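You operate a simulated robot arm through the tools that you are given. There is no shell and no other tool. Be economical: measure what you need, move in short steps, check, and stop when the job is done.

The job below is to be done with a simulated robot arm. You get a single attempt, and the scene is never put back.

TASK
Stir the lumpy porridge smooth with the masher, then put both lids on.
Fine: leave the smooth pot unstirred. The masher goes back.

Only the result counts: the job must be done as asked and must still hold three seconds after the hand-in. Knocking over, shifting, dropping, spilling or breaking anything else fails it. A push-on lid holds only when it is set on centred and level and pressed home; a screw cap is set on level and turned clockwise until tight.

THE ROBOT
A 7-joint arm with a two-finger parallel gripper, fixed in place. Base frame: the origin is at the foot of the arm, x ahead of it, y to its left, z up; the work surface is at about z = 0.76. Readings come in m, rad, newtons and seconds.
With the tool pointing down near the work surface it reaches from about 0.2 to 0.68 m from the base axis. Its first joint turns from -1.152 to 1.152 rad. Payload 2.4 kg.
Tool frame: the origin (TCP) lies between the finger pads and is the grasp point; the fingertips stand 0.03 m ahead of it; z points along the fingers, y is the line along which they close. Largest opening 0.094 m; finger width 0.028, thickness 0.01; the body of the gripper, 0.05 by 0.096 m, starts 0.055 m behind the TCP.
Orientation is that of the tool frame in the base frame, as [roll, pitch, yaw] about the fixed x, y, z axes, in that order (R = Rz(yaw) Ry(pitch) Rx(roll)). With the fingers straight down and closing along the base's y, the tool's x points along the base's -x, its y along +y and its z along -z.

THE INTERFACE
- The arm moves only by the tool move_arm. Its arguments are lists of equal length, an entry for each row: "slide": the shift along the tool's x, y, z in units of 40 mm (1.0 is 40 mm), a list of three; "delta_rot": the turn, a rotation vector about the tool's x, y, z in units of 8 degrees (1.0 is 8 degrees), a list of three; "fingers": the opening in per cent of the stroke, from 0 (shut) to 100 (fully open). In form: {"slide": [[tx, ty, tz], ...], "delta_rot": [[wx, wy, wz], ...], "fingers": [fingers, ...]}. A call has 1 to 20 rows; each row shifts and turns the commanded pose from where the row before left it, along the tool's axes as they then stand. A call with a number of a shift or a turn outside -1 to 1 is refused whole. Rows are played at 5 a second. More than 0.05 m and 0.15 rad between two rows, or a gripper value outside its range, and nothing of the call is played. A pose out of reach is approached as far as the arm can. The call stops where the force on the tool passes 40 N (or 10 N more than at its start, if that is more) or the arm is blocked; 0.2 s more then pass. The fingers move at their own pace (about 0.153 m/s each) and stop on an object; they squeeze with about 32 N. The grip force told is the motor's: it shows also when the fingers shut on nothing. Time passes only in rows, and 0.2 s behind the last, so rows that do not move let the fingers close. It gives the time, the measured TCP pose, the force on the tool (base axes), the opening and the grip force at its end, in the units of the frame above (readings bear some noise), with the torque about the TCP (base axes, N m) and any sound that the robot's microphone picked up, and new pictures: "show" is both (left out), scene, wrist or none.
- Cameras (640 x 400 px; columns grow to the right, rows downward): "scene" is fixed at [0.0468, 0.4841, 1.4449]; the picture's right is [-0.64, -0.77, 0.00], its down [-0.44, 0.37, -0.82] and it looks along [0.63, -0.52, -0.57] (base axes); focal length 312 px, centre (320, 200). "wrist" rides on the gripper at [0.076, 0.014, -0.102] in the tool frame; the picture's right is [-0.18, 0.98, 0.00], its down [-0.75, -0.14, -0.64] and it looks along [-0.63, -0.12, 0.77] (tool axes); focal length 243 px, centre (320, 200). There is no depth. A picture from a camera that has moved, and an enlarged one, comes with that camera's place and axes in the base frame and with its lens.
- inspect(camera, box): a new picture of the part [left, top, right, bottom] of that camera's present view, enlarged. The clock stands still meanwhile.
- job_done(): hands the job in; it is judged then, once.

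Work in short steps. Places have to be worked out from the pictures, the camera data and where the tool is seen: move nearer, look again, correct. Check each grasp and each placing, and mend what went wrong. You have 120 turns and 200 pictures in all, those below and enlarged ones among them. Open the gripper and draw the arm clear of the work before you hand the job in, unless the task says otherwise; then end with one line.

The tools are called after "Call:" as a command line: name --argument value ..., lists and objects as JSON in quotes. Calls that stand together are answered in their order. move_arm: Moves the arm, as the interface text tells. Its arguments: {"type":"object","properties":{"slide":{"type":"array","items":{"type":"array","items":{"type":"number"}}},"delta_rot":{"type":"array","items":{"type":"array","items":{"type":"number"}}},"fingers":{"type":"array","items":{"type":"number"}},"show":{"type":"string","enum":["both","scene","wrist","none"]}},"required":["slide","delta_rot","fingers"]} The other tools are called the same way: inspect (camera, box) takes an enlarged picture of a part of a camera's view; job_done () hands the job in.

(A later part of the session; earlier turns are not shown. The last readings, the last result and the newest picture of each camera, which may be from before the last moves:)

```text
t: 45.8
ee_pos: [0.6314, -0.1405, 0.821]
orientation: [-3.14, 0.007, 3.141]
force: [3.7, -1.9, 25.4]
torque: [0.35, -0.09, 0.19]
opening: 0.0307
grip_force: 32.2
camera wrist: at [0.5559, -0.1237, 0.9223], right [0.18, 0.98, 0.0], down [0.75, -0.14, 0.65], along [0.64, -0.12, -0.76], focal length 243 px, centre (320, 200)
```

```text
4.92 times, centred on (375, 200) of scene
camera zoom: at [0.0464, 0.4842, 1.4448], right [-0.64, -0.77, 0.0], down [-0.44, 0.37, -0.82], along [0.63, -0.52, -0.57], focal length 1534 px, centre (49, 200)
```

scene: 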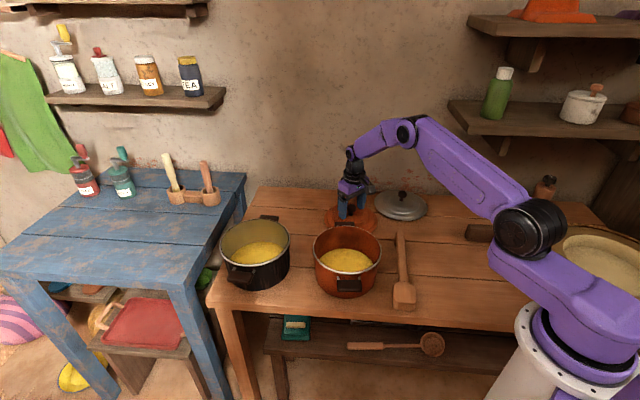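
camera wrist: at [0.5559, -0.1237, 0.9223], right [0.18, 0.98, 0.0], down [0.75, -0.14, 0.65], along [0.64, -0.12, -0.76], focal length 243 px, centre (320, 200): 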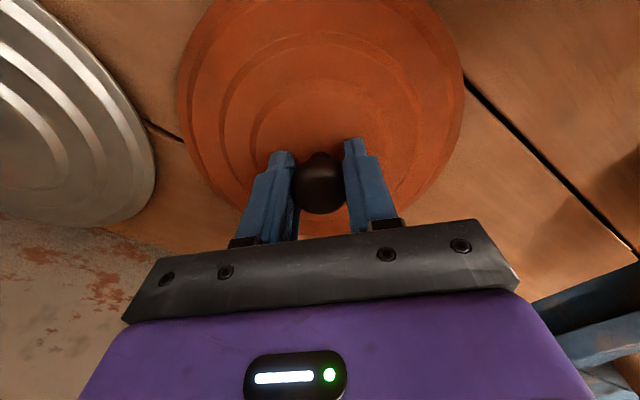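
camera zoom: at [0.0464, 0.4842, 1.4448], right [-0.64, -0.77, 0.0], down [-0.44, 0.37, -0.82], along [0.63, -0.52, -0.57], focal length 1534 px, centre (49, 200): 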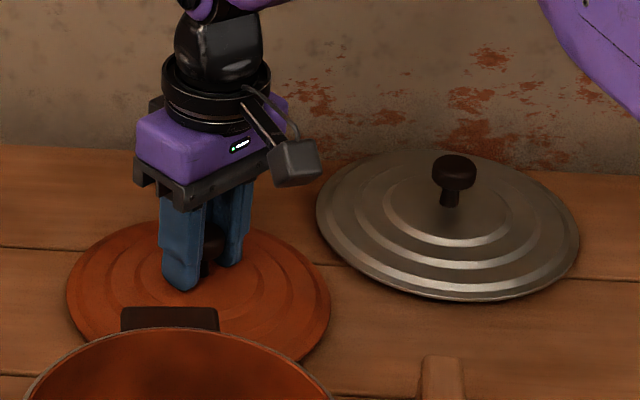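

The knob is gripped and the lid sits at the fingertips. My pot-centre estimate is only good to about 1 cm, and the lid would block the view, so I release it and look over both pots first.

Call:
move_arm --slide '[[0, 0, -0.1], [0, 0, 0], [0, 0, 0], [0, 0, -0.6], [0, 0, -1], [0, 0, -1], [0.7, 0.7, -0.6], [0.7, 0.7, -0.6], [0.7, 0.7, -0.6], [0.7, 0.7, -0.6], [0.7, 0.7, -0.6], [0.7, 0.7, -0.6], [0.7, 0.6, -0.6], [0, 0, 0]]' --delta_rot '[[0, 0, 0], [0, 0, 0], [0, 0, 0], [0, 0, 0], [0, 0, 0], [0, 0, 0], [0, 0, 0], [0, 0, 0], [0, 0, 0], [0, 0, 0], [0, 0, 0], [0, 0, 0], [0, 0, 0], [0, 0, 0]]' --fingers '[10, 50, 80, 80, 80, 80, 80, 80, 80, 80, 80, 80, 80, 80]' --show "wrist"

Call:
inspect --camera "wrist" --box '[170, 0, 470, 190]'

Call:
inspect --camera "scene" --box '[210, 180, 440, 310]'

```text
t: 48.8
ee_pos: [0.4343, 0.0541, 1.0948]
orientation: [-3.141, -0.001, 3.141]
force: [1.4, 0.5, -0.3]
torque: [-0.02, 0.05, 0.03]
opening: 0.0752
grip_force: 0.1
camera wrist: at [0.3586, 0.0696, 1.1964], right [0.18, 0.98, 0.0], down [0.75, -0.14, 0.64], along [0.63, -0.12, -0.77], focal length 243 px, centre (320, 200)
```

wrist: 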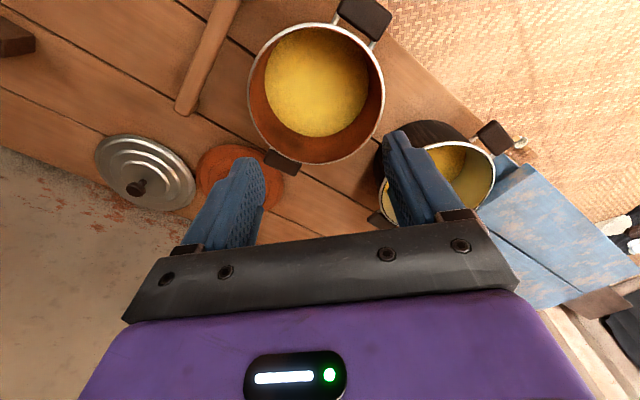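

```text
2.11 times, centred on (320, 95) of wrist
camera zoom: at [0.3586, 0.0696, 1.1964], right [0.18, 0.98, 0.0], down [0.75, -0.14, 0.64], along [0.63, -0.12, -0.77], focal length 511 px, centre (320, 421)
```

zoom: 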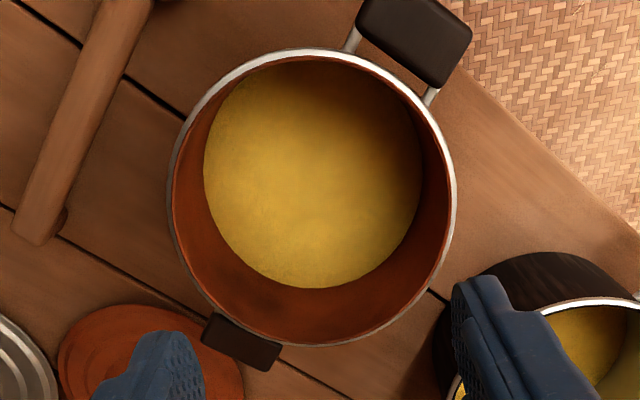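

```text
2.78 times, centred on (325, 245) of scene
camera zoom: at [0.0468, 0.4841, 1.4449], right [-0.64, -0.77, 0.0], down [-0.44, 0.37, -0.82], along [0.63, -0.52, -0.57], focal length 867 px, centre (306, 75)
```

zoom: 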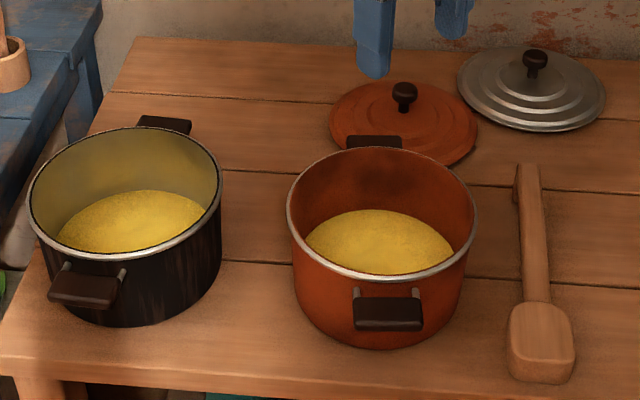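

The orange pot's rim is centred at about (0.468,0.0437), z≈0.865, radius 0.091. Now I do the same over the black pot.

Call:
move_arm --slide '[[-0.8, 0.85, 0], [-0.8, 0.85, 0], [-0.8, 0.85, 0], [-0.8, 0.85, 0], [-0.8, 0.85, 0], [0, 0, 0]]' --delta_rot '[[0, 0, 0], [0, 0, 0], [0, 0, 0], [0, 0, 0], [0, 0, 0], [0, 0, 0]]' --fingers '[80, 80, 80, 80, 80, 80]' --show "none"

Call:
inspect --camera "wrist" --box '[170, 0, 470, 190]'

```text
t: 50.2
ee_pos: [0.595, 0.2227, 1.0939]
orientation: [3.142, 0.0, 3.14]
force: [0.1, 0.8, 0.5]
torque: [0.03, 0.0, -0.02]
opening: 0.0754
grip_force: 0.1
```

```text
2.11 times, centred on (320, 95) of wrist
camera zoom: at [0.5191, 0.2388, 1.1959], right [0.19, 0.98, 0.0], down [0.75, -0.14, 0.64], along [0.63, -0.12, -0.77], focal length 511 px, centre (320, 421)
```

zoom: 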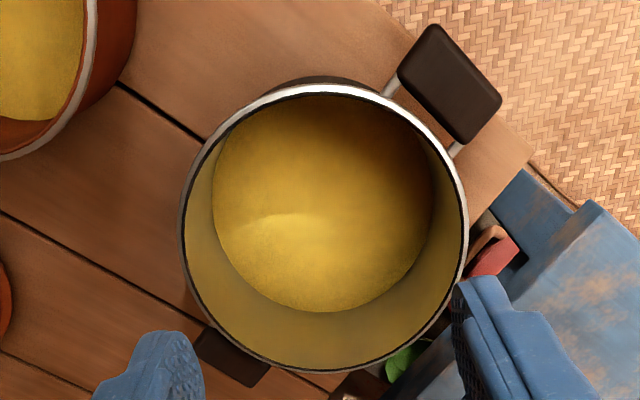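

The black pot is centred at about (0.6515,0.2165), rim z≈0.86, radius 0.095. I return above the orange lid's knob.

Call:
move_arm --slide '[[-0.0875, -0.9075, 0.485], [-0.0875, -0.9075, 0.485], [-0.0875, -0.9075, 0.485], [-0.0875, -0.9075, 0.485], [-0.0875, -0.9075, 0.485], [-0.0875, -0.9075, 0.485], [-0.0875, -0.9075, 0.485], [-0.0875, -0.9075, 0.485], [-0.0875, -0.9075, 0.485], [-0.0875, -0.9075, 0.485], [0, 0, 0.9], [0, 0, 0.85], [0, 0, 0]]' --delta_rot '[[0, 0, 0], [0, 0, 0], [0, 0, 0], [0, 0, 0], [0, 0, 0], [0, 0, 0], [0, 0, 0], [0, 0, 0], [0, 0, 0], [0, 0, 0], [0, 0, 0], [0, 0, 0], [0, 0, 0]]' --fingers '[80, 80, 80, 80, 80, 80, 80, 80, 80, 80, 80, 80, 80]' --show "wrist"

```text
t: 53.0
ee_pos: [0.6299, -0.1405, 0.8309]
orientation: [-3.141, 0.002, -3.141]
force: [-0.4, -0.1, -0.8]
torque: [-0.01, 0.0, 0.01]
opening: 0.0753
grip_force: 0.1
camera wrist: at [0.5543, -0.1246, 0.9325], right [0.18, 0.98, 0.0], down [0.75, -0.14, 0.64], along [0.63, -0.12, -0.77], focal length 243 px, centre (320, 200)
```

wrist: 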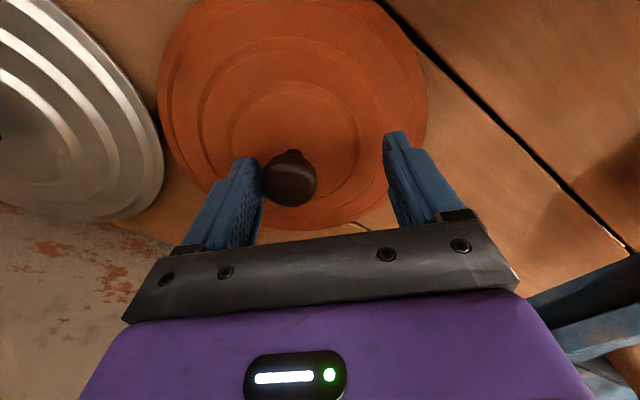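

The lid slid about 15 mm toward -y on release; the knob is now at about (0.627,-0.155). I shift over it, lower slightly and grip.

Call:
move_arm --slide '[[0.07, -0.36, 0], [0, 0, 0.22], [0, 0, 0], [0, 0, 0], [0, 0, 0], [0, 0, 0], [0, 0, 0]]' --delta_rot '[[0, 0, 0], [0, 0, 0], [0, 0, 0], [0, 0, 0], [0, 0, 0], [0, 0, 0], [0, 0, 0]]' --fingers '[80, 80, 55, 40, 20, 10, 10]' --show "wrist"

```text
t: 54.6
ee_pos: [0.6281, -0.1556, 0.8212]
orientation: [-3.141, 0.003, -3.142]
force: [-0.2, -0.2, 1.2]
torque: [0.01, -0.19, -0.03]
opening: 0.0311
grip_force: 31.9
camera wrist: at [0.5517, -0.1391, 0.9241], right [0.18, 0.98, 0.0], down [0.75, -0.14, 0.64], along [0.63, -0.12, -0.77], focal length 243 px, centre (320, 200)
```

wrist: 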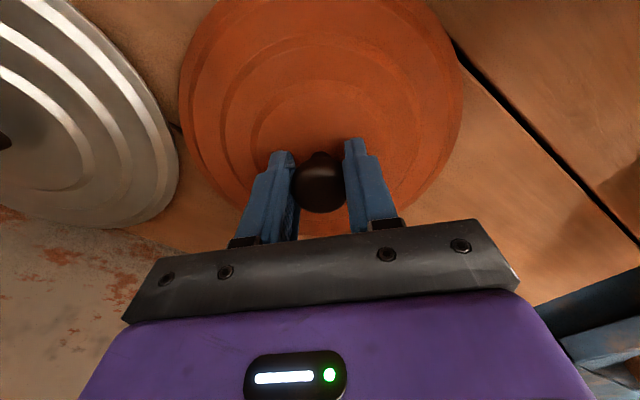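

The knob is gripped with little contact force. I lift 0.17 m and carry the lid over the orange pot at (0.469,0.044).

Call:
move_arm --slide '[[0, 0, -0.4], [0, 0, -0.9], [0, 0, -1], [0, 0, -1], [0, 0, -0.95], [0.66, 0.832, 0], [0.66, 0.832, 0], [0.66, 0.832, 0], [0.66, 0.832, 0], [0.66, 0.832, 0], [0.66, 0.832, 0], [0, 0, 0], [0, 0, 0]]' --delta_rot '[[0, 0, 0], [0, 0, 0], [0, 0, 0], [0, 0, 0], [0, 0, 0], [0, 0, 0], [0, 0, 0], [0, 0, 0], [0, 0, 0], [0, 0, 0], [0, 0, 0], [0, 0, 0], [0, 0, 0]]' --fingers '[10, 10, 10, 10, 10, 10, 10, 10, 10, 10, 10, 10, 10]'

Call:
inspect --camera "scene" --box '[280, 150, 420, 310]'

```text
t: 57.4
ee_pos: [0.4682, 0.0436, 0.9919]
orientation: [3.141, 0.0, -3.141]
force: [-0.1, -0.2, -2.7]
torque: [0.0, 0.04, 0.0]
opening: 0.0308
grip_force: 31.6
camera wrist: at [0.393, 0.0606, 1.0938], right [0.18, 0.98, 0.0], down [0.75, -0.14, 0.64], along [0.63, -0.12, -0.77], focal length 243 px, centre (320, 200)
```

scene: 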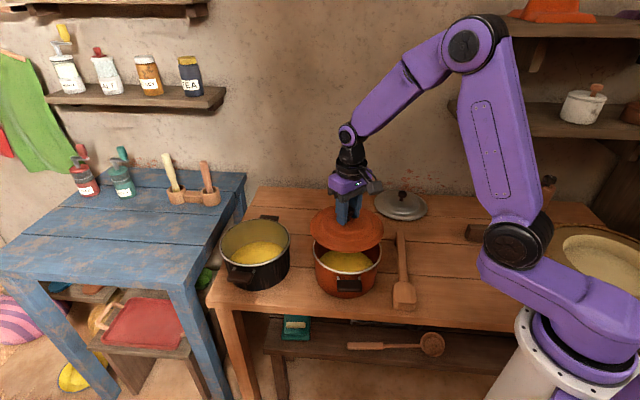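
wrist: 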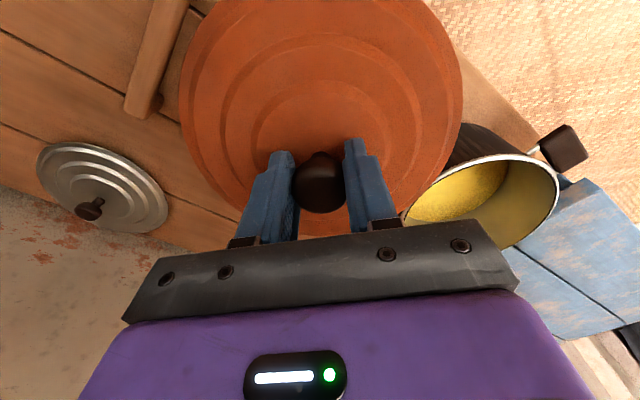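

```text
2.50 times, centred on (350, 230) of scene
camera zoom: at [0.0468, 0.4841, 1.4449], right [-0.64, -0.77, 0.0], down [-0.44, 0.37, -0.82], along [0.63, -0.52, -0.57], focal length 779 px, centre (245, 125)
```

zoom: 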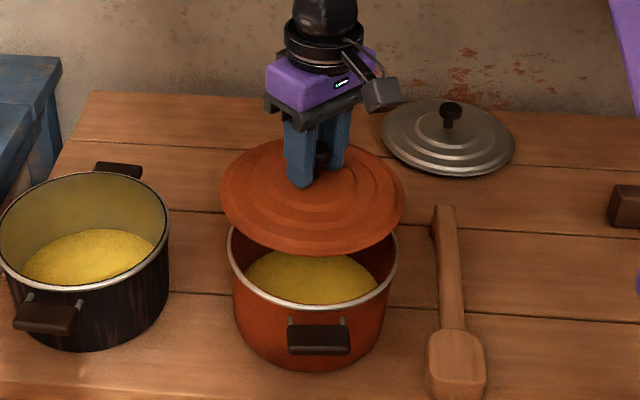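

The lid is held level over the pot. I lower to about 1 cm above the rim and compare the edges.

Call:
move_arm --slide '[[0, 0, 0.6], [0, 0, 0.6], [0, 0, 0], [0, 0, 0]]' --delta_rot '[[0, 0, 0], [0, 0, 0], [0, 0, 0], [0, 0, 0]]' --fingers '[10, 10, 10, 10]' --show "wrist"

Call:
inspect --camera "scene" --box '[290, 190, 410, 310]'

```text
t: 58.4
ee_pos: [0.4693, 0.0445, 0.9429]
orientation: [-3.14, 0.0, -3.14]
force: [0.3, -0.1, -2.4]
torque: [-0.01, 0.01, 0.01]
opening: 0.0311
grip_force: 32.0
camera wrist: at [0.3936, 0.0611, 1.0454], right [0.18, 0.98, 0.0], down [0.75, -0.14, 0.64], along [0.63, -0.12, -0.77], focal length 243 px, centre (320, 200)
```

wrist: 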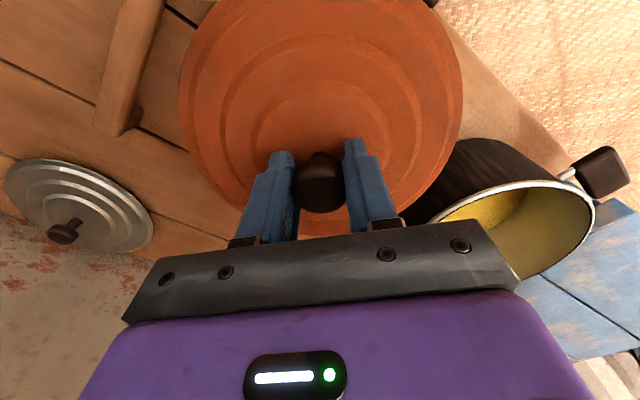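

```text
3.33 times, centred on (350, 250) of scene
camera zoom: at [0.0468, 0.4841, 1.4449], right [-0.64, -0.77, 0.0], down [-0.44, 0.37, -0.82], along [0.63, -0.52, -0.57], focal length 1039 px, centre (220, 33)
```

zoom: 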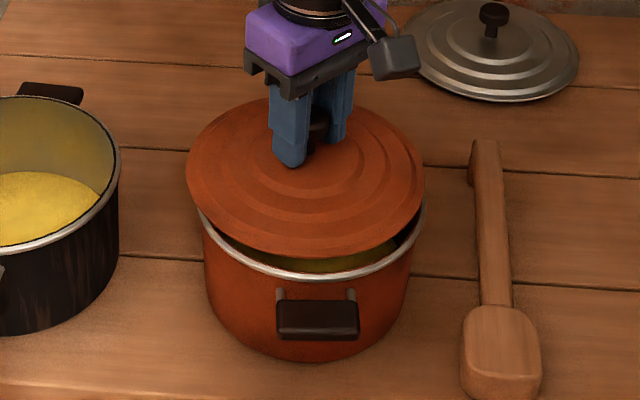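

By comparison with the rim, the lid sits about 6 mm too far out in x. I shift it back, lower another 10 mm and recheck.

Call:
move_arm --slide '[[0.16, -0.025, 0], [0, 0, 0.25], [0, 0, 0], [0, 0, 0]]' --delta_rot '[[0, 0, 0], [0, 0, 0], [0, 0, 0], [0, 0, 0]]' --fingers '[10, 10, 10, 10]' --show "none"

Call:
inspect --camera "scene" --box '[305, 205, 395, 295]'

```text
t: 59.4
ee_pos: [0.4624, 0.0443, 0.9338]
orientation: [3.141, -0.002, 3.141]
force: [0.9, -0.2, -2.2]
torque: [0.0, 0.01, 0.0]
opening: 0.0309
grip_force: 31.8
```

```text
4.44 times, centred on (350, 250) of scene
camera zoom: at [0.0468, 0.4841, 1.4449], right [-0.64, -0.77, 0.0], down [-0.44, 0.37, -0.82], along [0.63, -0.52, -0.57], focal length 1385 px, centre (187, -22)
```

zoom: 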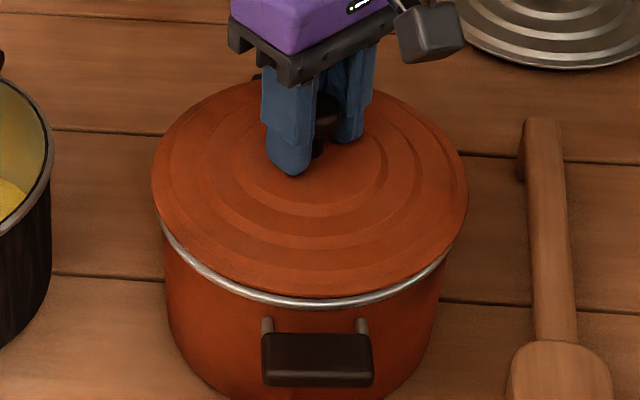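

Aligned to within about 1–2 mm. I press straight down in small steps.

Call:
move_arm --slide '[[0, 0, 0.12], [0, 0, 0.1], [0, 0, 0.1], [0, 0, 0.1], [0, 0, 0.1], [0, 0, 0.1], [0, 0, 0]]' --delta_rot '[[0, 0, 0], [0, 0, 0], [0, 0, 0], [0, 0, 0], [0, 0, 0], [0, 0, 0], [0, 0, 0]]' --fingers '[10, 10, 10, 10, 10, 10, 10]' --show "none"

Call:
inspect --camera "scene" --box '[305, 205, 395, 295]'

```text
t: 60.0
ee_pos: [0.4642, 0.0429, 0.9293]
orientation: [-3.14, 0.007, 3.139]
force: [-1.0, -3.5, 11.5]
torque: [0.78, 0.56, 0.11]
opening: 0.0312
grip_force: 31.7
stopped in row 3: the force on the tool passed its limit at 50 N (the readings are from after the stop); the commanded pose is now the measured one
```

```text
4.44 times, centred on (350, 250) of scene
camera zoom: at [0.0466, 0.484, 1.4449], right [-0.64, -0.77, 0.0], down [-0.44, 0.37, -0.82], along [0.63, -0.52, -0.57], focal length 1385 px, centre (187, -22)
```

zoom: 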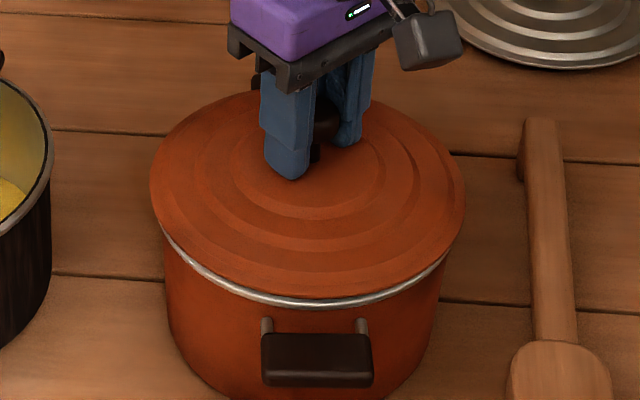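

First contact at z 0.929; the torque shows the contact is on the side nearest the scene camera. I look closer before pressing on.

Call:
inspect --camera "scene" --box '[310, 210, 350, 275]'

Call:
inspect --camera "scene" --box '[345, 210, 390, 275]'

Call:
inspect --camera "wrist" --box '[160, 0, 480, 240]'

```text
6.15 times, centred on (330, 242) of scene
camera zoom: at [0.0466, 0.484, 1.4449], right [-0.64, -0.77, 0.0], down [-0.44, 0.37, -0.82], along [0.63, -0.52, -0.57], focal length 1918 px, centre (258, -62)
```

zoom: 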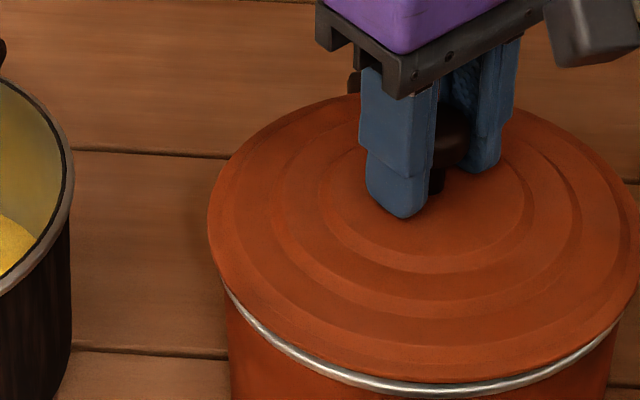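

```text
6.15 times, centred on (368, 242) of scene
camera zoom: at [0.0466, 0.484, 1.4449], right [-0.64, -0.77, 0.0], down [-0.44, 0.37, -0.82], along [0.63, -0.52, -0.57], focal length 1918 px, centre (28, -62)
```

zoom: 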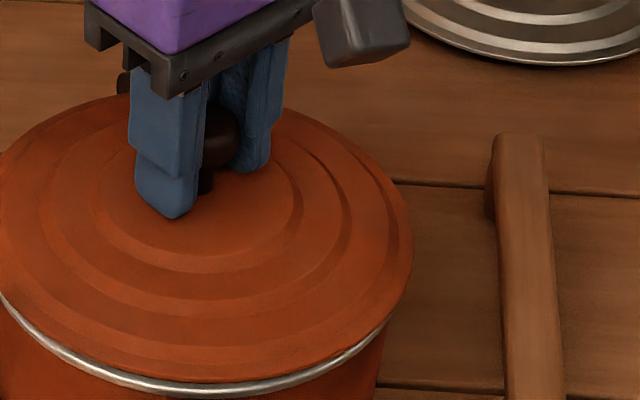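

```text
1.67 times, centred on (320, 120) of wrist
camera zoom: at [0.3879, 0.0588, 1.0299], right [0.19, 0.98, 0.0], down [0.75, -0.14, 0.65], along [0.64, -0.12, -0.76], focal length 404 px, centre (320, 333)
```

zoom: 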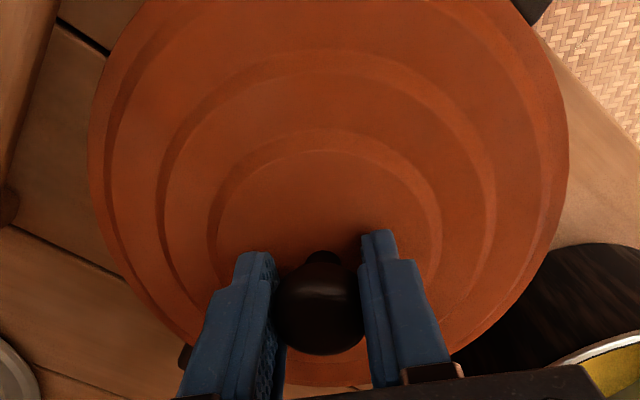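

The lid looks like a plug type with its skirt catching the near-side rim, and contact itself pushed it about 2 mm toward +x,-y. I lift 2 mm, shift about 2 mm further that way, level it, and press again in finer steps.

Call:
move_arm --slide '[[0, 0, -0.08], [-0.04, -0.04, 0], [0, 0, 0], [0, 0, 0.06], [0, 0, 0.05], [0, 0, 0.05], [0, 0, 0.05], [0, 0, 0.05], [0, 0, 0]]' --delta_rot '[[0, 0.05, 0], [0, 0, 0], [0, 0, 0], [0, 0, 0], [0, 0, 0], [0, 0, 0], [0, 0, 0], [0, 0, 0], [0, 0, 0]]' --fingers '[10, 10, 10, 10, 10, 10, 10, 10, 10]' --show "none"

Call:
inspect --camera "scene" --box '[305, 205, 395, 295]'

```text
t: 62.0
ee_pos: [0.4656, 0.0422, 0.9217]
orientation: [3.139, 0.001, 3.14]
force: [-2.9, 5.9, 32.0]
torque: [-0.15, 0.18, 0.14]
opening: 0.0308
grip_force: 32.2
```

```text
4.44 times, centred on (350, 250) of scene
camera zoom: at [0.0462, 0.4842, 1.4448], right [-0.64, -0.77, 0.0], down [-0.44, 0.37, -0.82], along [0.63, -0.52, -0.57], focal length 1385 px, centre (187, -22)
```

zoom: 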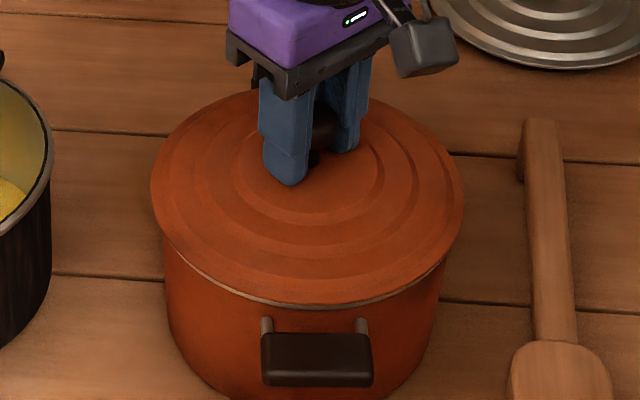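

It slid in 8 mm, with near-symmetric torque and 32 N. I press a little more and listen for a click.

Call:
move_arm --slide '[[0, 0, 0.04], [0, 0, 0.04], [0, 0, 0.04], [0, 0, 0.04], [0, 0, 0.04], [0, 0, 0]]' --delta_rot '[[0, 0, 0], [0, 0, 0], [0, 0, 0], [0, 0, 0], [0, 0, 0], [0, 0, 0]]' --fingers '[10, 10, 10, 10, 10, 10]' --show "none"

Call:
inspect --camera "scene" --box '[305, 205, 395, 295]'

```text
t: 62.4
ee_pos: [0.4676, 0.0417, 0.9217]
orientation: [3.139, 0.001, 3.141]
force: [0.4, -0.2, 5.5]
torque: [-0.23, 0.23, -0.05]
opening: 0.0309
grip_force: 32.6
stopped in row 1: the force on the tool passed its limit at 48 N (the readings are from after the stop); the commanded pose is now the measured one
```

```text
4.44 times, centred on (350, 250) of scene
camera zoom: at [0.0467, 0.4841, 1.4449], right [-0.64, -0.77, 0.0], down [-0.44, 0.37, -0.82], along [0.63, -0.52, -0.57], focal length 1385 px, centre (187, -22)
```

zoom: 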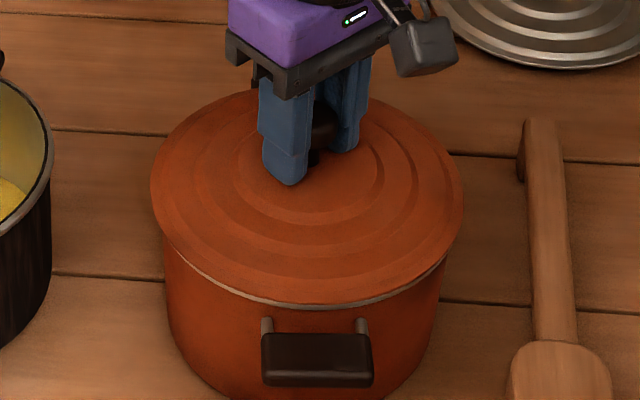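

A hard stop at 48 N with no further travel means the lid is seated. I release gently and rise to look.

Call:
move_arm --slide '[[0, 0, 0], [0, 0, 0], [0, 0, 0], [0, 0, -0.3], [0, 0, -0.8], [0, 0, -1], [0, 0, -1], [0, 0, 0]]' --delta_rot '[[0, 0, 0], [0, 0, 0], [0, 0, 0], [0, 0, 0], [0, 0, 0], [0, 0, 0], [0, 0, 0], [0, 0, 0]]' --fingers '[35, 50, 75, 75, 75, 75, 75, 75]' --show "wrist"

Call:
inspect --camera "scene" --box '[305, 205, 395, 295]'

```text
t: 64.2
ee_pos: [0.4671, 0.0406, 1.0463]
orientation: [3.139, 0.002, 3.138]
force: [-0.6, 0.0, -0.6]
torque: [0.0, 0.02, -0.02]
opening: 0.0703
grip_force: 0.1
camera wrist: at [0.3902, 0.0575, 1.1474], right [0.19, 0.98, 0.0], down [0.75, -0.14, 0.64], along [0.63, -0.12, -0.77], focal length 243 px, centre (320, 200)
```

wrist: 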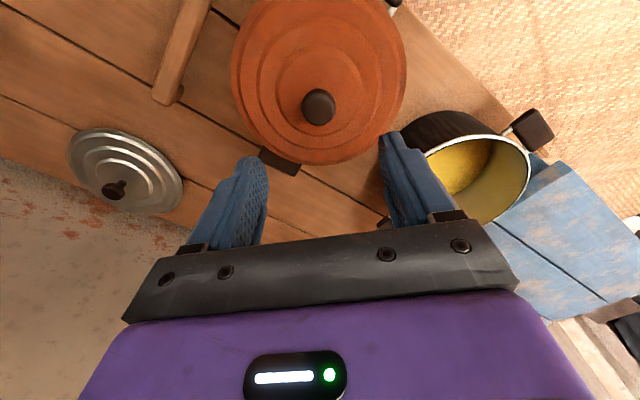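

```text
4.44 times, centred on (350, 250) of scene
camera zoom: at [0.0468, 0.4841, 1.4449], right [-0.64, -0.77, 0.0], down [-0.44, 0.37, -0.82], along [0.63, -0.52, -0.57], focal length 1385 px, centre (187, -22)
```

zoom: 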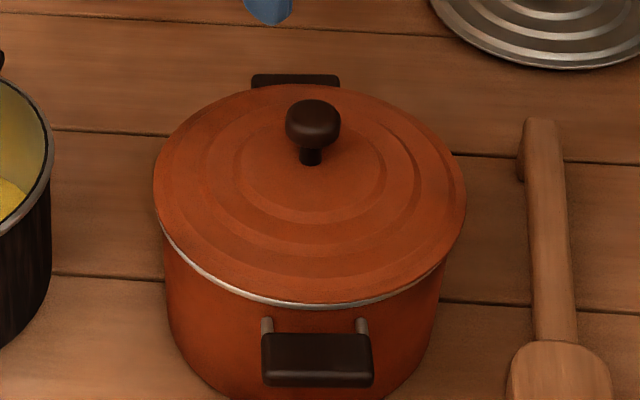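

The lid shifted slightly on release and the rim shows a bit at left, so it isn't surely home. I close the fingers and press on top of the knob.

Call:
move_arm --slide '[[0, 0, 0], [0, 0, 0.5], [0, 0, 0.8], [0, 0, 0.7], [0, 0, 0.15], [0, 0, 0.1], [0, 0, 0.1], [0, 0, 0.1], [0, 0, 0.1], [0, 0, 0.1], [0, 0, 0]]' --delta_rot '[[0, 0, 0], [0, 0, 0], [0, 0, 0], [0, 0, 0], [0, 0, 0], [0, 0, 0], [0, 0, 0], [0, 0, 0], [0, 0, 0], [0, 0, 0], [0, 0, 0]]' --fingers '[0, 0, 0, 0, 0, 0, 0, 0, 0, 0, 0]' --show "none"

Call:
inspect --camera "scene" --box '[305, 205, 395, 295]'

```text
t: 65.7
ee_pos: [0.4666, 0.0425, 0.9557]
orientation: [3.14, 0.004, 3.14]
force: [-3.9, 0.1, 9.9]
torque: [-0.03, 0.24, -0.03]
opening: 0.0
grip_force: 32.3
stopped in row 7: the force on the tool passed its limit at 50 N (the readings are from after the stop); the commanded pose is now the measured one
```

```text
4.44 times, centred on (350, 250) of scene
camera zoom: at [0.0466, 0.4841, 1.4449], right [-0.64, -0.77, 0.0], down [-0.44, 0.37, -0.82], along [0.63, -0.52, -0.57], focal length 1385 px, centre (187, -22)
```

zoom: 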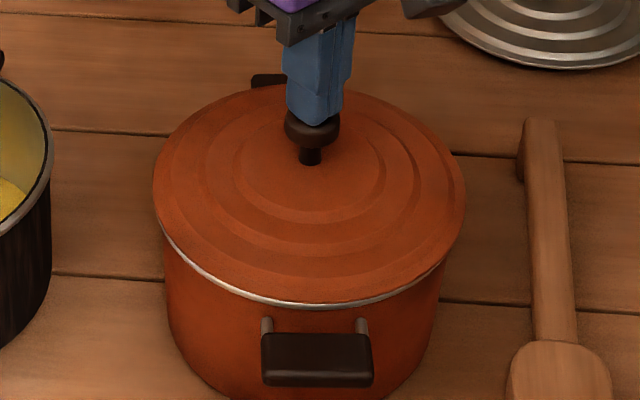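

The knob top stops hard at the same height under 50 N, and the lid now looks centred on the rim (309 vs 308 px). I press once more slowly, to see whether it gives.

Call:
move_arm --slide '[[0, 0, 0.02], [0, 0, 0.02], [0, 0, 0.02], [0, 0, 0.02], [0, 0, 0.02], [0, 0, 0.02], [0, 0, 0.02], [0, 0, 0.02]]' --delta_rot '[[0, 0, 0], [0, 0, 0], [0, 0, 0], [0, 0, 0], [0, 0, 0], [0, 0, 0], [0, 0, 0], [0, 0, 0]]' --fingers '[0, 0, 0, 0, 0, 0, 0, 0]' --show "none"

Call:
inspect --camera "scene" --box '[305, 205, 395, 295]'

```text
t: 66.3
ee_pos: [0.4681, 0.0424, 0.9573]
orientation: [3.139, 0.005, 3.139]
force: [-3.5, 0.1, 9.6]
torque: [-0.03, 0.24, 0.0]
opening: 0.0
grip_force: 32.1
stopped in row 2: the force on the tool passed its limit at 45 N (the readings are from after the stop); the commanded pose is now the measured one
```

```text
4.44 times, centred on (350, 250) of scene
camera zoom: at [0.0466, 0.4841, 1.4449], right [-0.64, -0.77, 0.0], down [-0.44, 0.37, -0.82], along [0.63, -0.52, -0.57], focal length 1385 px, centre (187, -22)
```

zoom: 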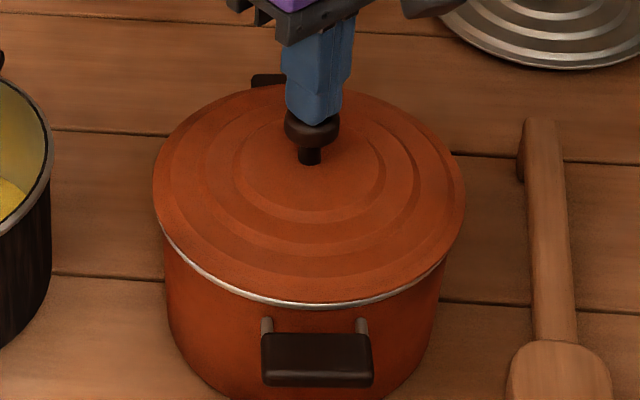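

Call:
inspect --camera "scene" --box '[312, 225, 352, 280]'

Call:
inspect --camera "scene" --box '[350, 225, 390, 280]'

```text
7.27 times, centred on (332, 252) of scene
camera zoom: at [0.0466, 0.4841, 1.4449], right [-0.64, -0.77, 0.0], down [-0.44, 0.37, -0.82], along [0.63, -0.52, -0.57], focal length 2266 px, centre (233, -182)
```

zoom: 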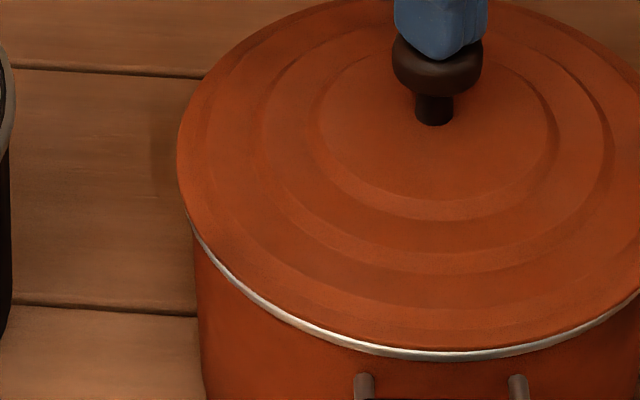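

```text
7.27 times, centred on (370, 252) of scene
camera zoom: at [0.0466, 0.4841, 1.4449], right [-0.64, -0.77, 0.0], down [-0.44, 0.37, -0.82], along [0.63, -0.52, -0.57], focal length 2266 px, centre (-44, -182)
```

zoom: 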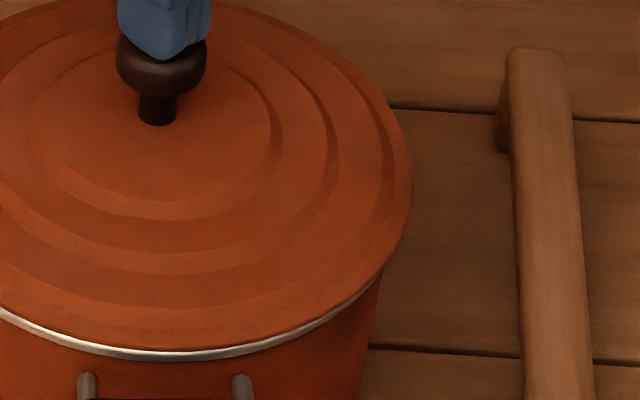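

To check the seated height, I'll straddle the knob with slightly open fingers and press the lid surface directly. Fully home should read TCP z≈0.9217, as it did while gripped.

Call:
move_arm --slide '[[0, 0, -0.5], [0, 0, -0.5], [0, 0, 0], [0, 0, 0], [0, 0, 0.6], [0, 0, 0.6], [0, 0, 0.3], [0, 0, 0.08], [0, 0, 0.05], [0, 0, 0.05], [0, 0, 0.05], [0, 0, 0.05]]' --delta_rot '[[0, -0.03, 0], [0, 0, 0], [0, 0, 0], [0, 0, 0], [0, 0, 0], [0, 0, 0], [0, 0, 0], [0, 0, 0], [0, 0, 0], [0, 0, 0], [0, 0, 0], [0, 0, 0]]' --fingers '[0, 0, 52, 52, 52, 52, 52, 52, 52, 52, 52, 52]' --show "none"

Call:
inspect --camera "scene" --box '[305, 205, 395, 295]'

```text
t: 68.9
ee_pos: [0.4676, 0.042, 0.9261]
orientation: [3.14, 0.008, 3.141]
force: [0.8, -0.1, 0.4]
torque: [-0.01, 0.0, 0.0]
opening: 0.0487
grip_force: 0.1
```

```text
4.44 times, centred on (350, 250) of scene
camera zoom: at [0.0468, 0.4841, 1.4449], right [-0.64, -0.77, 0.0], down [-0.44, 0.37, -0.82], along [0.63, -0.52, -0.57], focal length 1385 px, centre (187, -22)
```

zoom: 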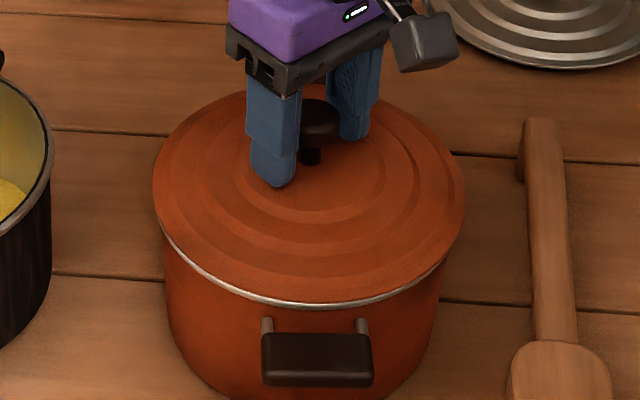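

No contact yet at 0.926; I continue down in 1.2 mm steps.

Call:
move_arm --slide '[[0, 0, 0.03], [0, 0, 0.03], [0, 0, 0.03], [0, 0, 0.03], [0, 0, 0.03], [0, 0, 0.03], [0, 0, 0.03], [0, 0, 0.03], [0, 0, 0.03]]' --delta_rot '[[0, 0.05, 0], [0, 0, 0], [0, 0, 0], [0, 0, 0], [0, 0, 0], [0, 0, 0], [0, 0, 0], [0, 0, 0], [0, 0, 0]]' --fingers '[52, 52, 52, 52, 52, 52, 52, 52, 52]' --show "none"

Call:
inspect --camera "scene" --box '[305, 205, 395, 295]'

```text
t: 70.0
ee_pos: [0.4675, 0.0411, 0.9224]
orientation: [3.138, 0.002, 3.14]
force: [-4.5, -0.6, 10.6]
torque: [-0.24, 0.2, -0.09]
opening: 0.0488
grip_force: 0.1
stopped in row 5: the force on the tool passed its limit at 45 N (the readings are from after the stop); the commanded pose is now the measured one
```

```text
4.44 times, centred on (350, 250) of scene
camera zoom: at [0.0465, 0.4841, 1.4449], right [-0.64, -0.77, 0.0], down [-0.44, 0.37, -0.82], along [0.63, -0.52, -0.57], focal length 1385 px, centre (187, -22)
```

zoom: 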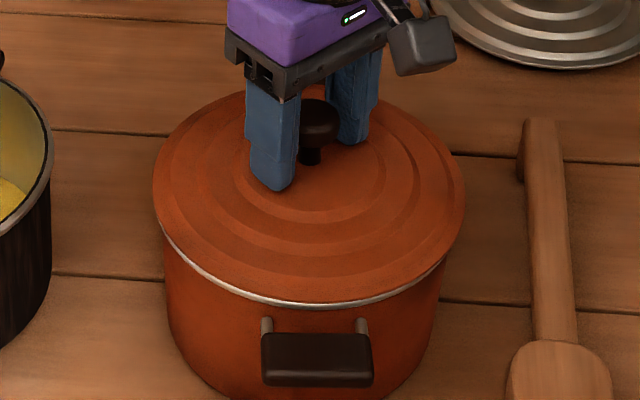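

Contact under 45 N is at 0.9224, practically the same as home, and nothing moved: the orange lid is seated. I rise and go to the steel lid.

Call:
move_arm --slide '[[0, 0, -0.4], [0, 0, -1], [0, 0, -1], [-0.25, -0.975, 0], [-0.25, -0.975, 0], [-0.25, -0.975, 0], [-0.25, -0.975, 0], [-0.25, -0.975, 0], [-0.25, -0.975, 0], [-0.25, -0.975, 0], [-0.25, -0.975, 0], [-0.25, -0.975, 0], [-0.25, -0.975, 0], [0, 0, 0.9], [0, 0, 0.8], [0, 0, 0]]' --delta_rot '[[0, 0, 0], [0, 0, 0], [0, 0, 0], [0, 0, 0], [0, 0, 0], [0, 0, 0], [0, 0, 0], [0, 0, 0], [0, 0, 0], [0, 0, 0], [0, 0, 0], [0, 0, 0], [0, 0, 0], [0, 0, 0], [0, 0, 0], [0, 0, 0]]' --fingers '[52, 52, 52, 80, 80, 80, 80, 80, 80, 80, 80, 80, 80, 80, 80, 80]'

Call:
inspect --camera "scene" --box '[300, 170, 450, 300]'

```text
t: 73.5
ee_pos: [0.567, -0.3492, 0.9489]
orientation: [3.14, 0.004, 3.141]
force: [0.1, -1.2, 0.2]
torque: [0.0, 0.01, 0.02]
opening: 0.0752
grip_force: 0.1
camera wrist: at [0.4917, -0.3338, 1.0512], right [0.18, 0.98, 0.0], down [0.75, -0.14, 0.64], along [0.63, -0.12, -0.76], focal length 243 px, centre (320, 200)
```

scene: 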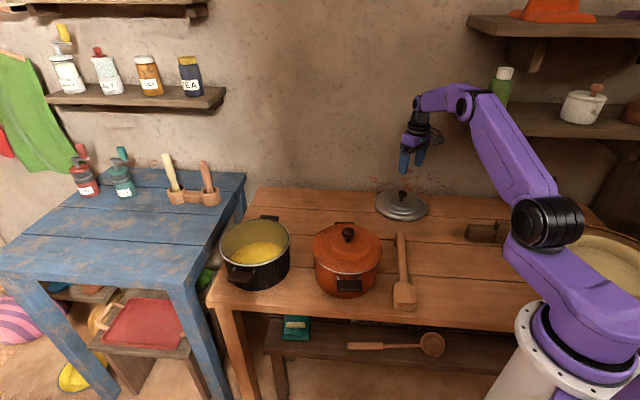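
wrist: 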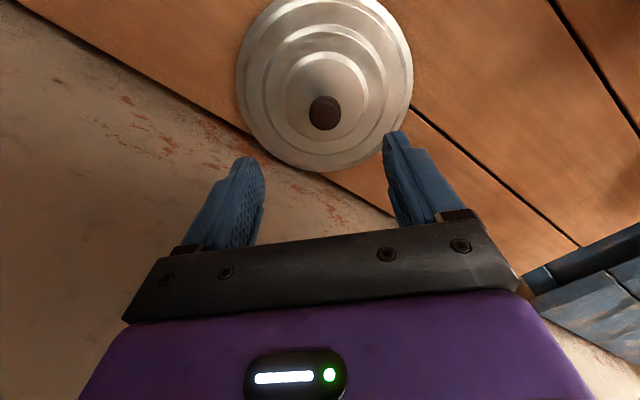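

```text
3.08 times, centred on (375, 235) of scene
camera zoom: at [0.0468, 0.4841, 1.4449], right [-0.64, -0.77, 0.0], down [-0.44, 0.37, -0.82], along [0.63, -0.52, -0.57], focal length 959 px, centre (151, 92)
```

zoom: 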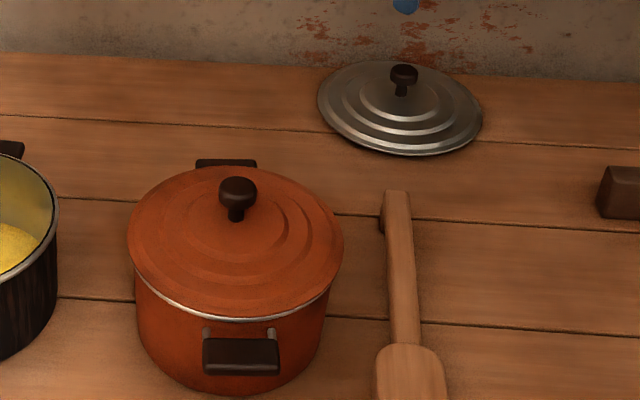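

Steel knob top is at about (0.576,-0.3455). I move over it and lower to z≈0.832 for a check.

Call:
move_arm --slide '[[-0.22, 0.1, 0.8], [0, 0, 0.9], [0, 0, 0.8], [0, 0, 0.42], [0, 0, 0]]' --delta_rot '[[0, 0.02, 0], [0, 0, 0], [0, 0, 0], [0, 0, 0], [0, 0, 0]]' --fingers '[80, 80, 80, 80, 80]' --show "wrist"

```text
t: 74.7
ee_pos: [0.5767, -0.3457, 0.8331]
orientation: [3.14, 0.002, -3.141]
force: [-0.4, 0.0, 0.6]
torque: [0.01, -0.01, -0.03]
opening: 0.0751
grip_force: 0.0
camera wrist: at [0.5008, -0.3295, 0.9344], right [0.19, 0.98, 0.0], down [0.75, -0.14, 0.64], along [0.63, -0.12, -0.77], focal length 243 px, centre (320, 200)
```

wrist: 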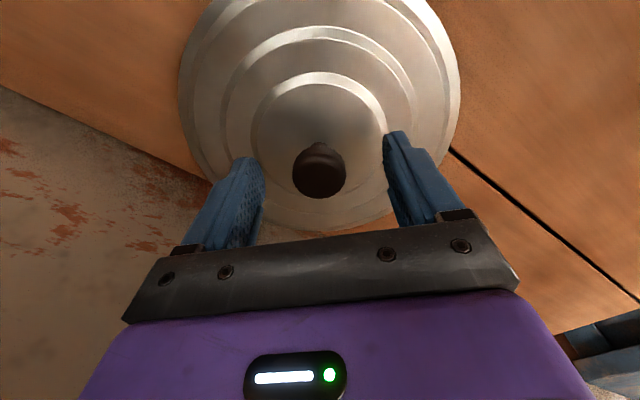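

Aligned within 3 mm. I nudge, lower to 0.822 and close.

Call:
move_arm --slide '[[0.07, 0.03, 0], [0, 0, 0.27], [0, 0, 0], [0, 0, 0], [0, 0, 0], [0, 0, 0], [0, 0, 0]]' --delta_rot '[[0, 0, 0], [0, 0, 0], [0, 0, 0], [0, 0, 0], [0, 0, 0], [0, 0, 0], [0, 0, 0]]' --fingers '[80, 80, 55, 40, 20, 10, 10]' --show "wrist"

```text
t: 76.2
ee_pos: [0.5744, -0.3438, 0.8212]
orientation: [3.14, 0.001, 3.139]
force: [1.1, -0.6, 0.8]
torque: [-0.03, -0.06, -0.04]
opening: 0.0331
grip_force: 31.7
camera wrist: at [0.4982, -0.3282, 0.9237], right [0.19, 0.98, 0.0], down [0.75, -0.14, 0.64], along [0.63, -0.12, -0.77], focal length 243 px, centre (320, 200)
```

wrist: 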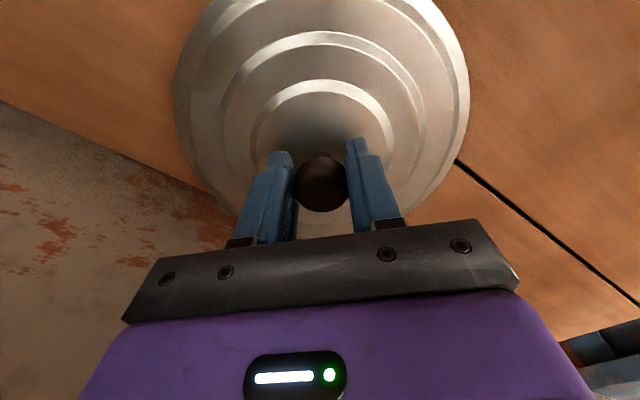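

The steel knob is gripped (0.033). I lift 0.19 m and carry it over the black pot.

Call:
move_arm --slide '[[0, 0, -0.4], [0, 0, -0.9], [0, 0, -1], [0, 0, -1], [0, 0, -1], [0, 0, -0.45], [-0.1277, 0.9317, 0], [-0.1277, 0.9317, 0], [-0.1277, 0.9317, 0], [-0.1277, 0.9317, 0], [-0.1277, 0.9317, 0], [-0.1277, 0.9317, 0], [-0.1277, 0.9317, 0], [-0.1277, 0.9317, 0], [0, 0, 0]]' --delta_rot '[[0, 0, 0], [0, 0, 0], [0, 0, 0], [0, 0, 0], [0, 0, 0], [0, 0, 0], [0, 0, 0], [0, 0, 0], [0, 0, 0], [0, 0, 0], [0, 0, 0], [0, 0, 0], [0, 0, 0], [0, 0, 0], [0, 0, 0]]' --fingers '[10, 10, 10, 10, 10, 10, 10, 10, 10, 10, 10, 10, 10, 10, 10]' --show "none"

Call:
move_arm --slide '[[-0.1277, 0.9317, 0], [-0.1277, 0.9317, 0], [-0.1277, 0.9317, 0], [-0.1277, 0.9317, 0], [-0.1277, 0.9317, 0], [-0.1277, 0.9317, 0], [-0.1277, 0.9317, 0], [0, 0, 0], [0, 0, 0]]' --delta_rot '[[0, 0, 0], [0, 0, 0], [0, 0, 0], [0, 0, 0], [0, 0, 0], [0, 0, 0], [0, 0, 0], [0, 0, 0], [0, 0, 0]]' --fingers '[10, 10, 10, 10, 10, 10, 10, 10, 10]'

Call:
inspect --camera "scene" --box '[195, 170, 315, 300]'

```text
t: 79.5
ee_pos: [0.6139, -0.0444, 1.0131]
orientation: [3.14, -0.001, 3.14]
force: [-0.6, 0.4, -1.6]
torque: [0.0, 0.02, -0.02]
opening: 0.0325
grip_force: 31.5
```

```text
t: 81.5
ee_pos: [0.6505, 0.2161, 1.0122]
orientation: [3.141, 0.001, 3.14]
force: [-0.6, 0.1, -0.5]
torque: [0.0, -0.01, 0.0]
opening: 0.0322
grip_force: 32.5
camera wrist: at [0.5749, 0.2317, 1.1144], right [0.19, 0.98, 0.0], down [0.75, -0.14, 0.64], along [0.63, -0.12, -0.77], focal length 243 px, centre (320, 200)
```

scene: 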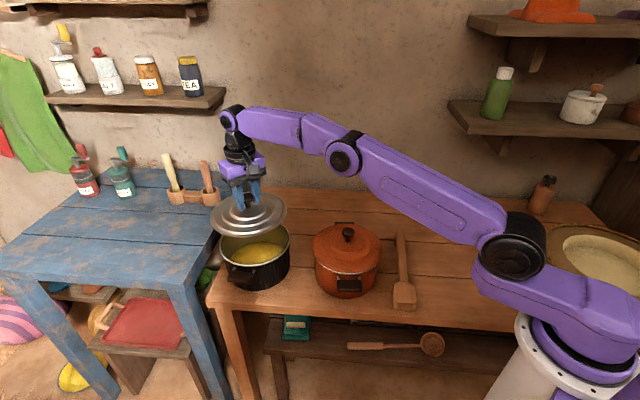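
wrist: 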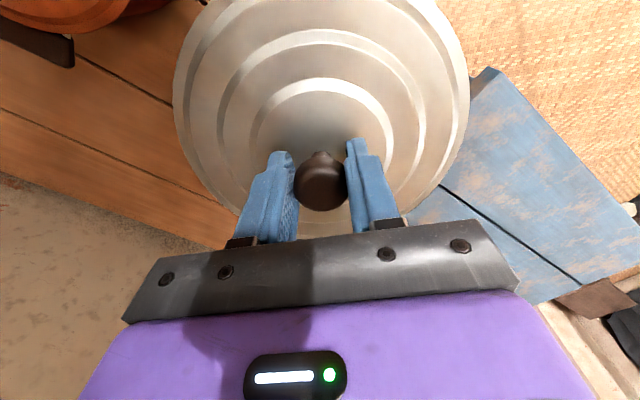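

```text
3.08 times, centred on (255, 235) of scene
camera zoom: at [0.0468, 0.4841, 1.4449], right [-0.64, -0.77, 0.0], down [-0.44, 0.37, -0.82], along [0.63, -0.52, -0.57], focal length 959 px, centre (520, 92)
```

zoom: 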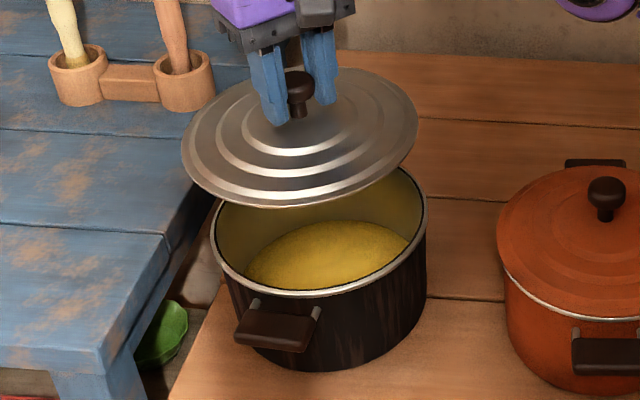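

Reachable and centred as planned. I lower to about 1 cm above the rim.

Call:
move_arm --slide '[[0, 0, 0.7], [0, 0, 0.7], [0, 0, 0.4], [0, 0, 0], [0, 0, 0]]' --delta_rot '[[0, 0, 0], [0, 0, 0], [0, 0, 0], [0, 0, 0], [0, 0, 0]]' --fingers '[10, 10, 10, 10, 10]' --show "none"

Call:
inspect --camera "scene" --box '[205, 200, 305, 290]'

```text
t: 82.7
ee_pos: [0.6509, 0.216, 0.9399]
orientation: [3.14, 0.0, 3.138]
force: [-0.4, -0.6, -2.6]
torque: [0.01, 0.03, -0.03]
opening: 0.0324
grip_force: 32.0
```

```text
4.44 times, centred on (255, 245) of scene
camera zoom: at [0.0468, 0.4841, 1.4449], right [-0.64, -0.77, 0.0], down [-0.44, 0.37, -0.82], along [0.63, -0.52, -0.57], focal length 1385 px, centre (609, 0)
```

zoom: 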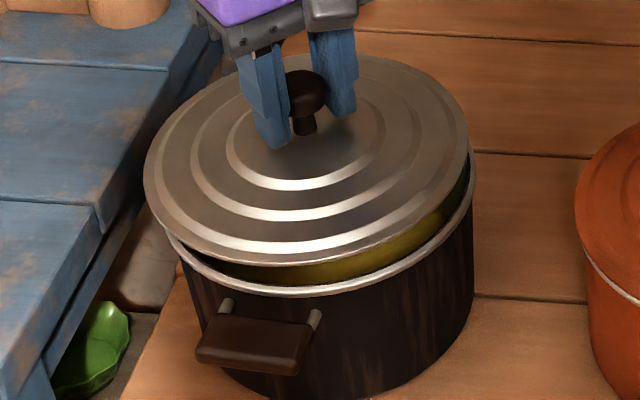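

Extrapolating the descent, the lid would end about 9 px left of the pot's centre (≈5 mm toward +x,+y). I shift (-0.003,-0.0037), lower 12 mm and recheck.

Call:
move_arm --slide '[[0.075, -0.0925, 0], [0, 0, 0.2], [0, 0, 0], [0, 0, 0]]' --delta_rot '[[0, 0, 0], [0, 0, 0], [0, 0, 0], [0, 0, 0]]' --fingers '[10, 10, 10, 10]' --show "none"

Call:
inspect --camera "scene" --box '[205, 200, 305, 290]'

```text
t: 83.7
ee_pos: [0.6492, 0.2119, 0.9328]
orientation: [3.14, 0.001, 3.14]
force: [-0.5, 1.0, -1.9]
torque: [0.01, 0.01, -0.01]
opening: 0.0323
grip_force: 32.3
```

```text
4.44 times, centred on (255, 245) of scene
camera zoom: at [0.0468, 0.4841, 1.4449], right [-0.64, -0.77, 0.0], down [-0.44, 0.37, -0.82], along [0.63, -0.52, -0.57], focal length 1385 px, centre (609, 0)
```

zoom: 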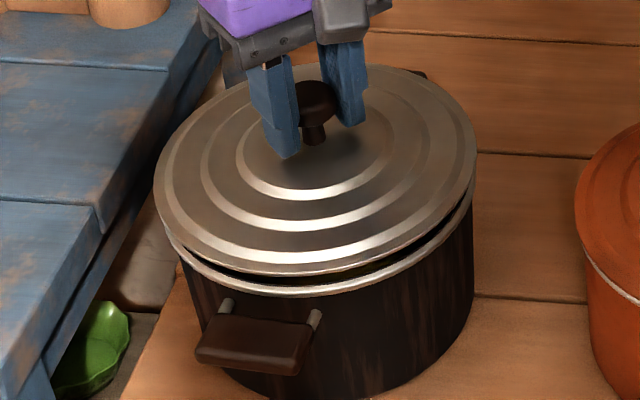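

The centres now agree to about 1 px. I press down in fine steps.

Call:
move_arm --slide '[[-0.0, -0.02, 0.05], [0, 0, 0.05], [0, 0, 0.05], [0, 0, 0.05], [0, 0, 0.05], [0, 0, 0.05], [0, 0, 0.05], [0, 0, 0]]' --delta_rot '[[0, 0, 0], [0, 0, 0], [0, 0, 0], [0, 0, 0], [0, 0, 0], [0, 0, 0], [0, 0, 0], [0, 0, 0]]' --fingers '[10, 10, 10, 10, 10, 10, 10, 10]' --show "none"

Call:
inspect --camera "scene" --box '[205, 200, 305, 290]'

```text
t: 85.2
ee_pos: [0.6503, 0.2139, 0.9251]
orientation: [3.137, 0.008, -3.141]
force: [-1.1, 0.4, 5.9]
torque: [-0.24, -0.24, 0.02]
opening: 0.0313
grip_force: 32.0
stopped in row 7: the force on the tool passed its limit at 42 N (the readings are from after the stop); the commanded pose is now the measured one
```

```text
4.44 times, centred on (255, 245) of scene
camera zoom: at [0.0467, 0.4841, 1.4449], right [-0.64, -0.77, 0.0], down [-0.44, 0.37, -0.82], along [0.63, -0.52, -0.57], focal length 1385 px, centre (609, 0)
```

zoom: 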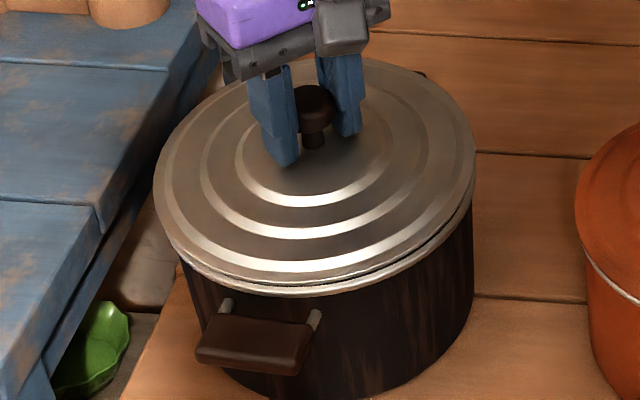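

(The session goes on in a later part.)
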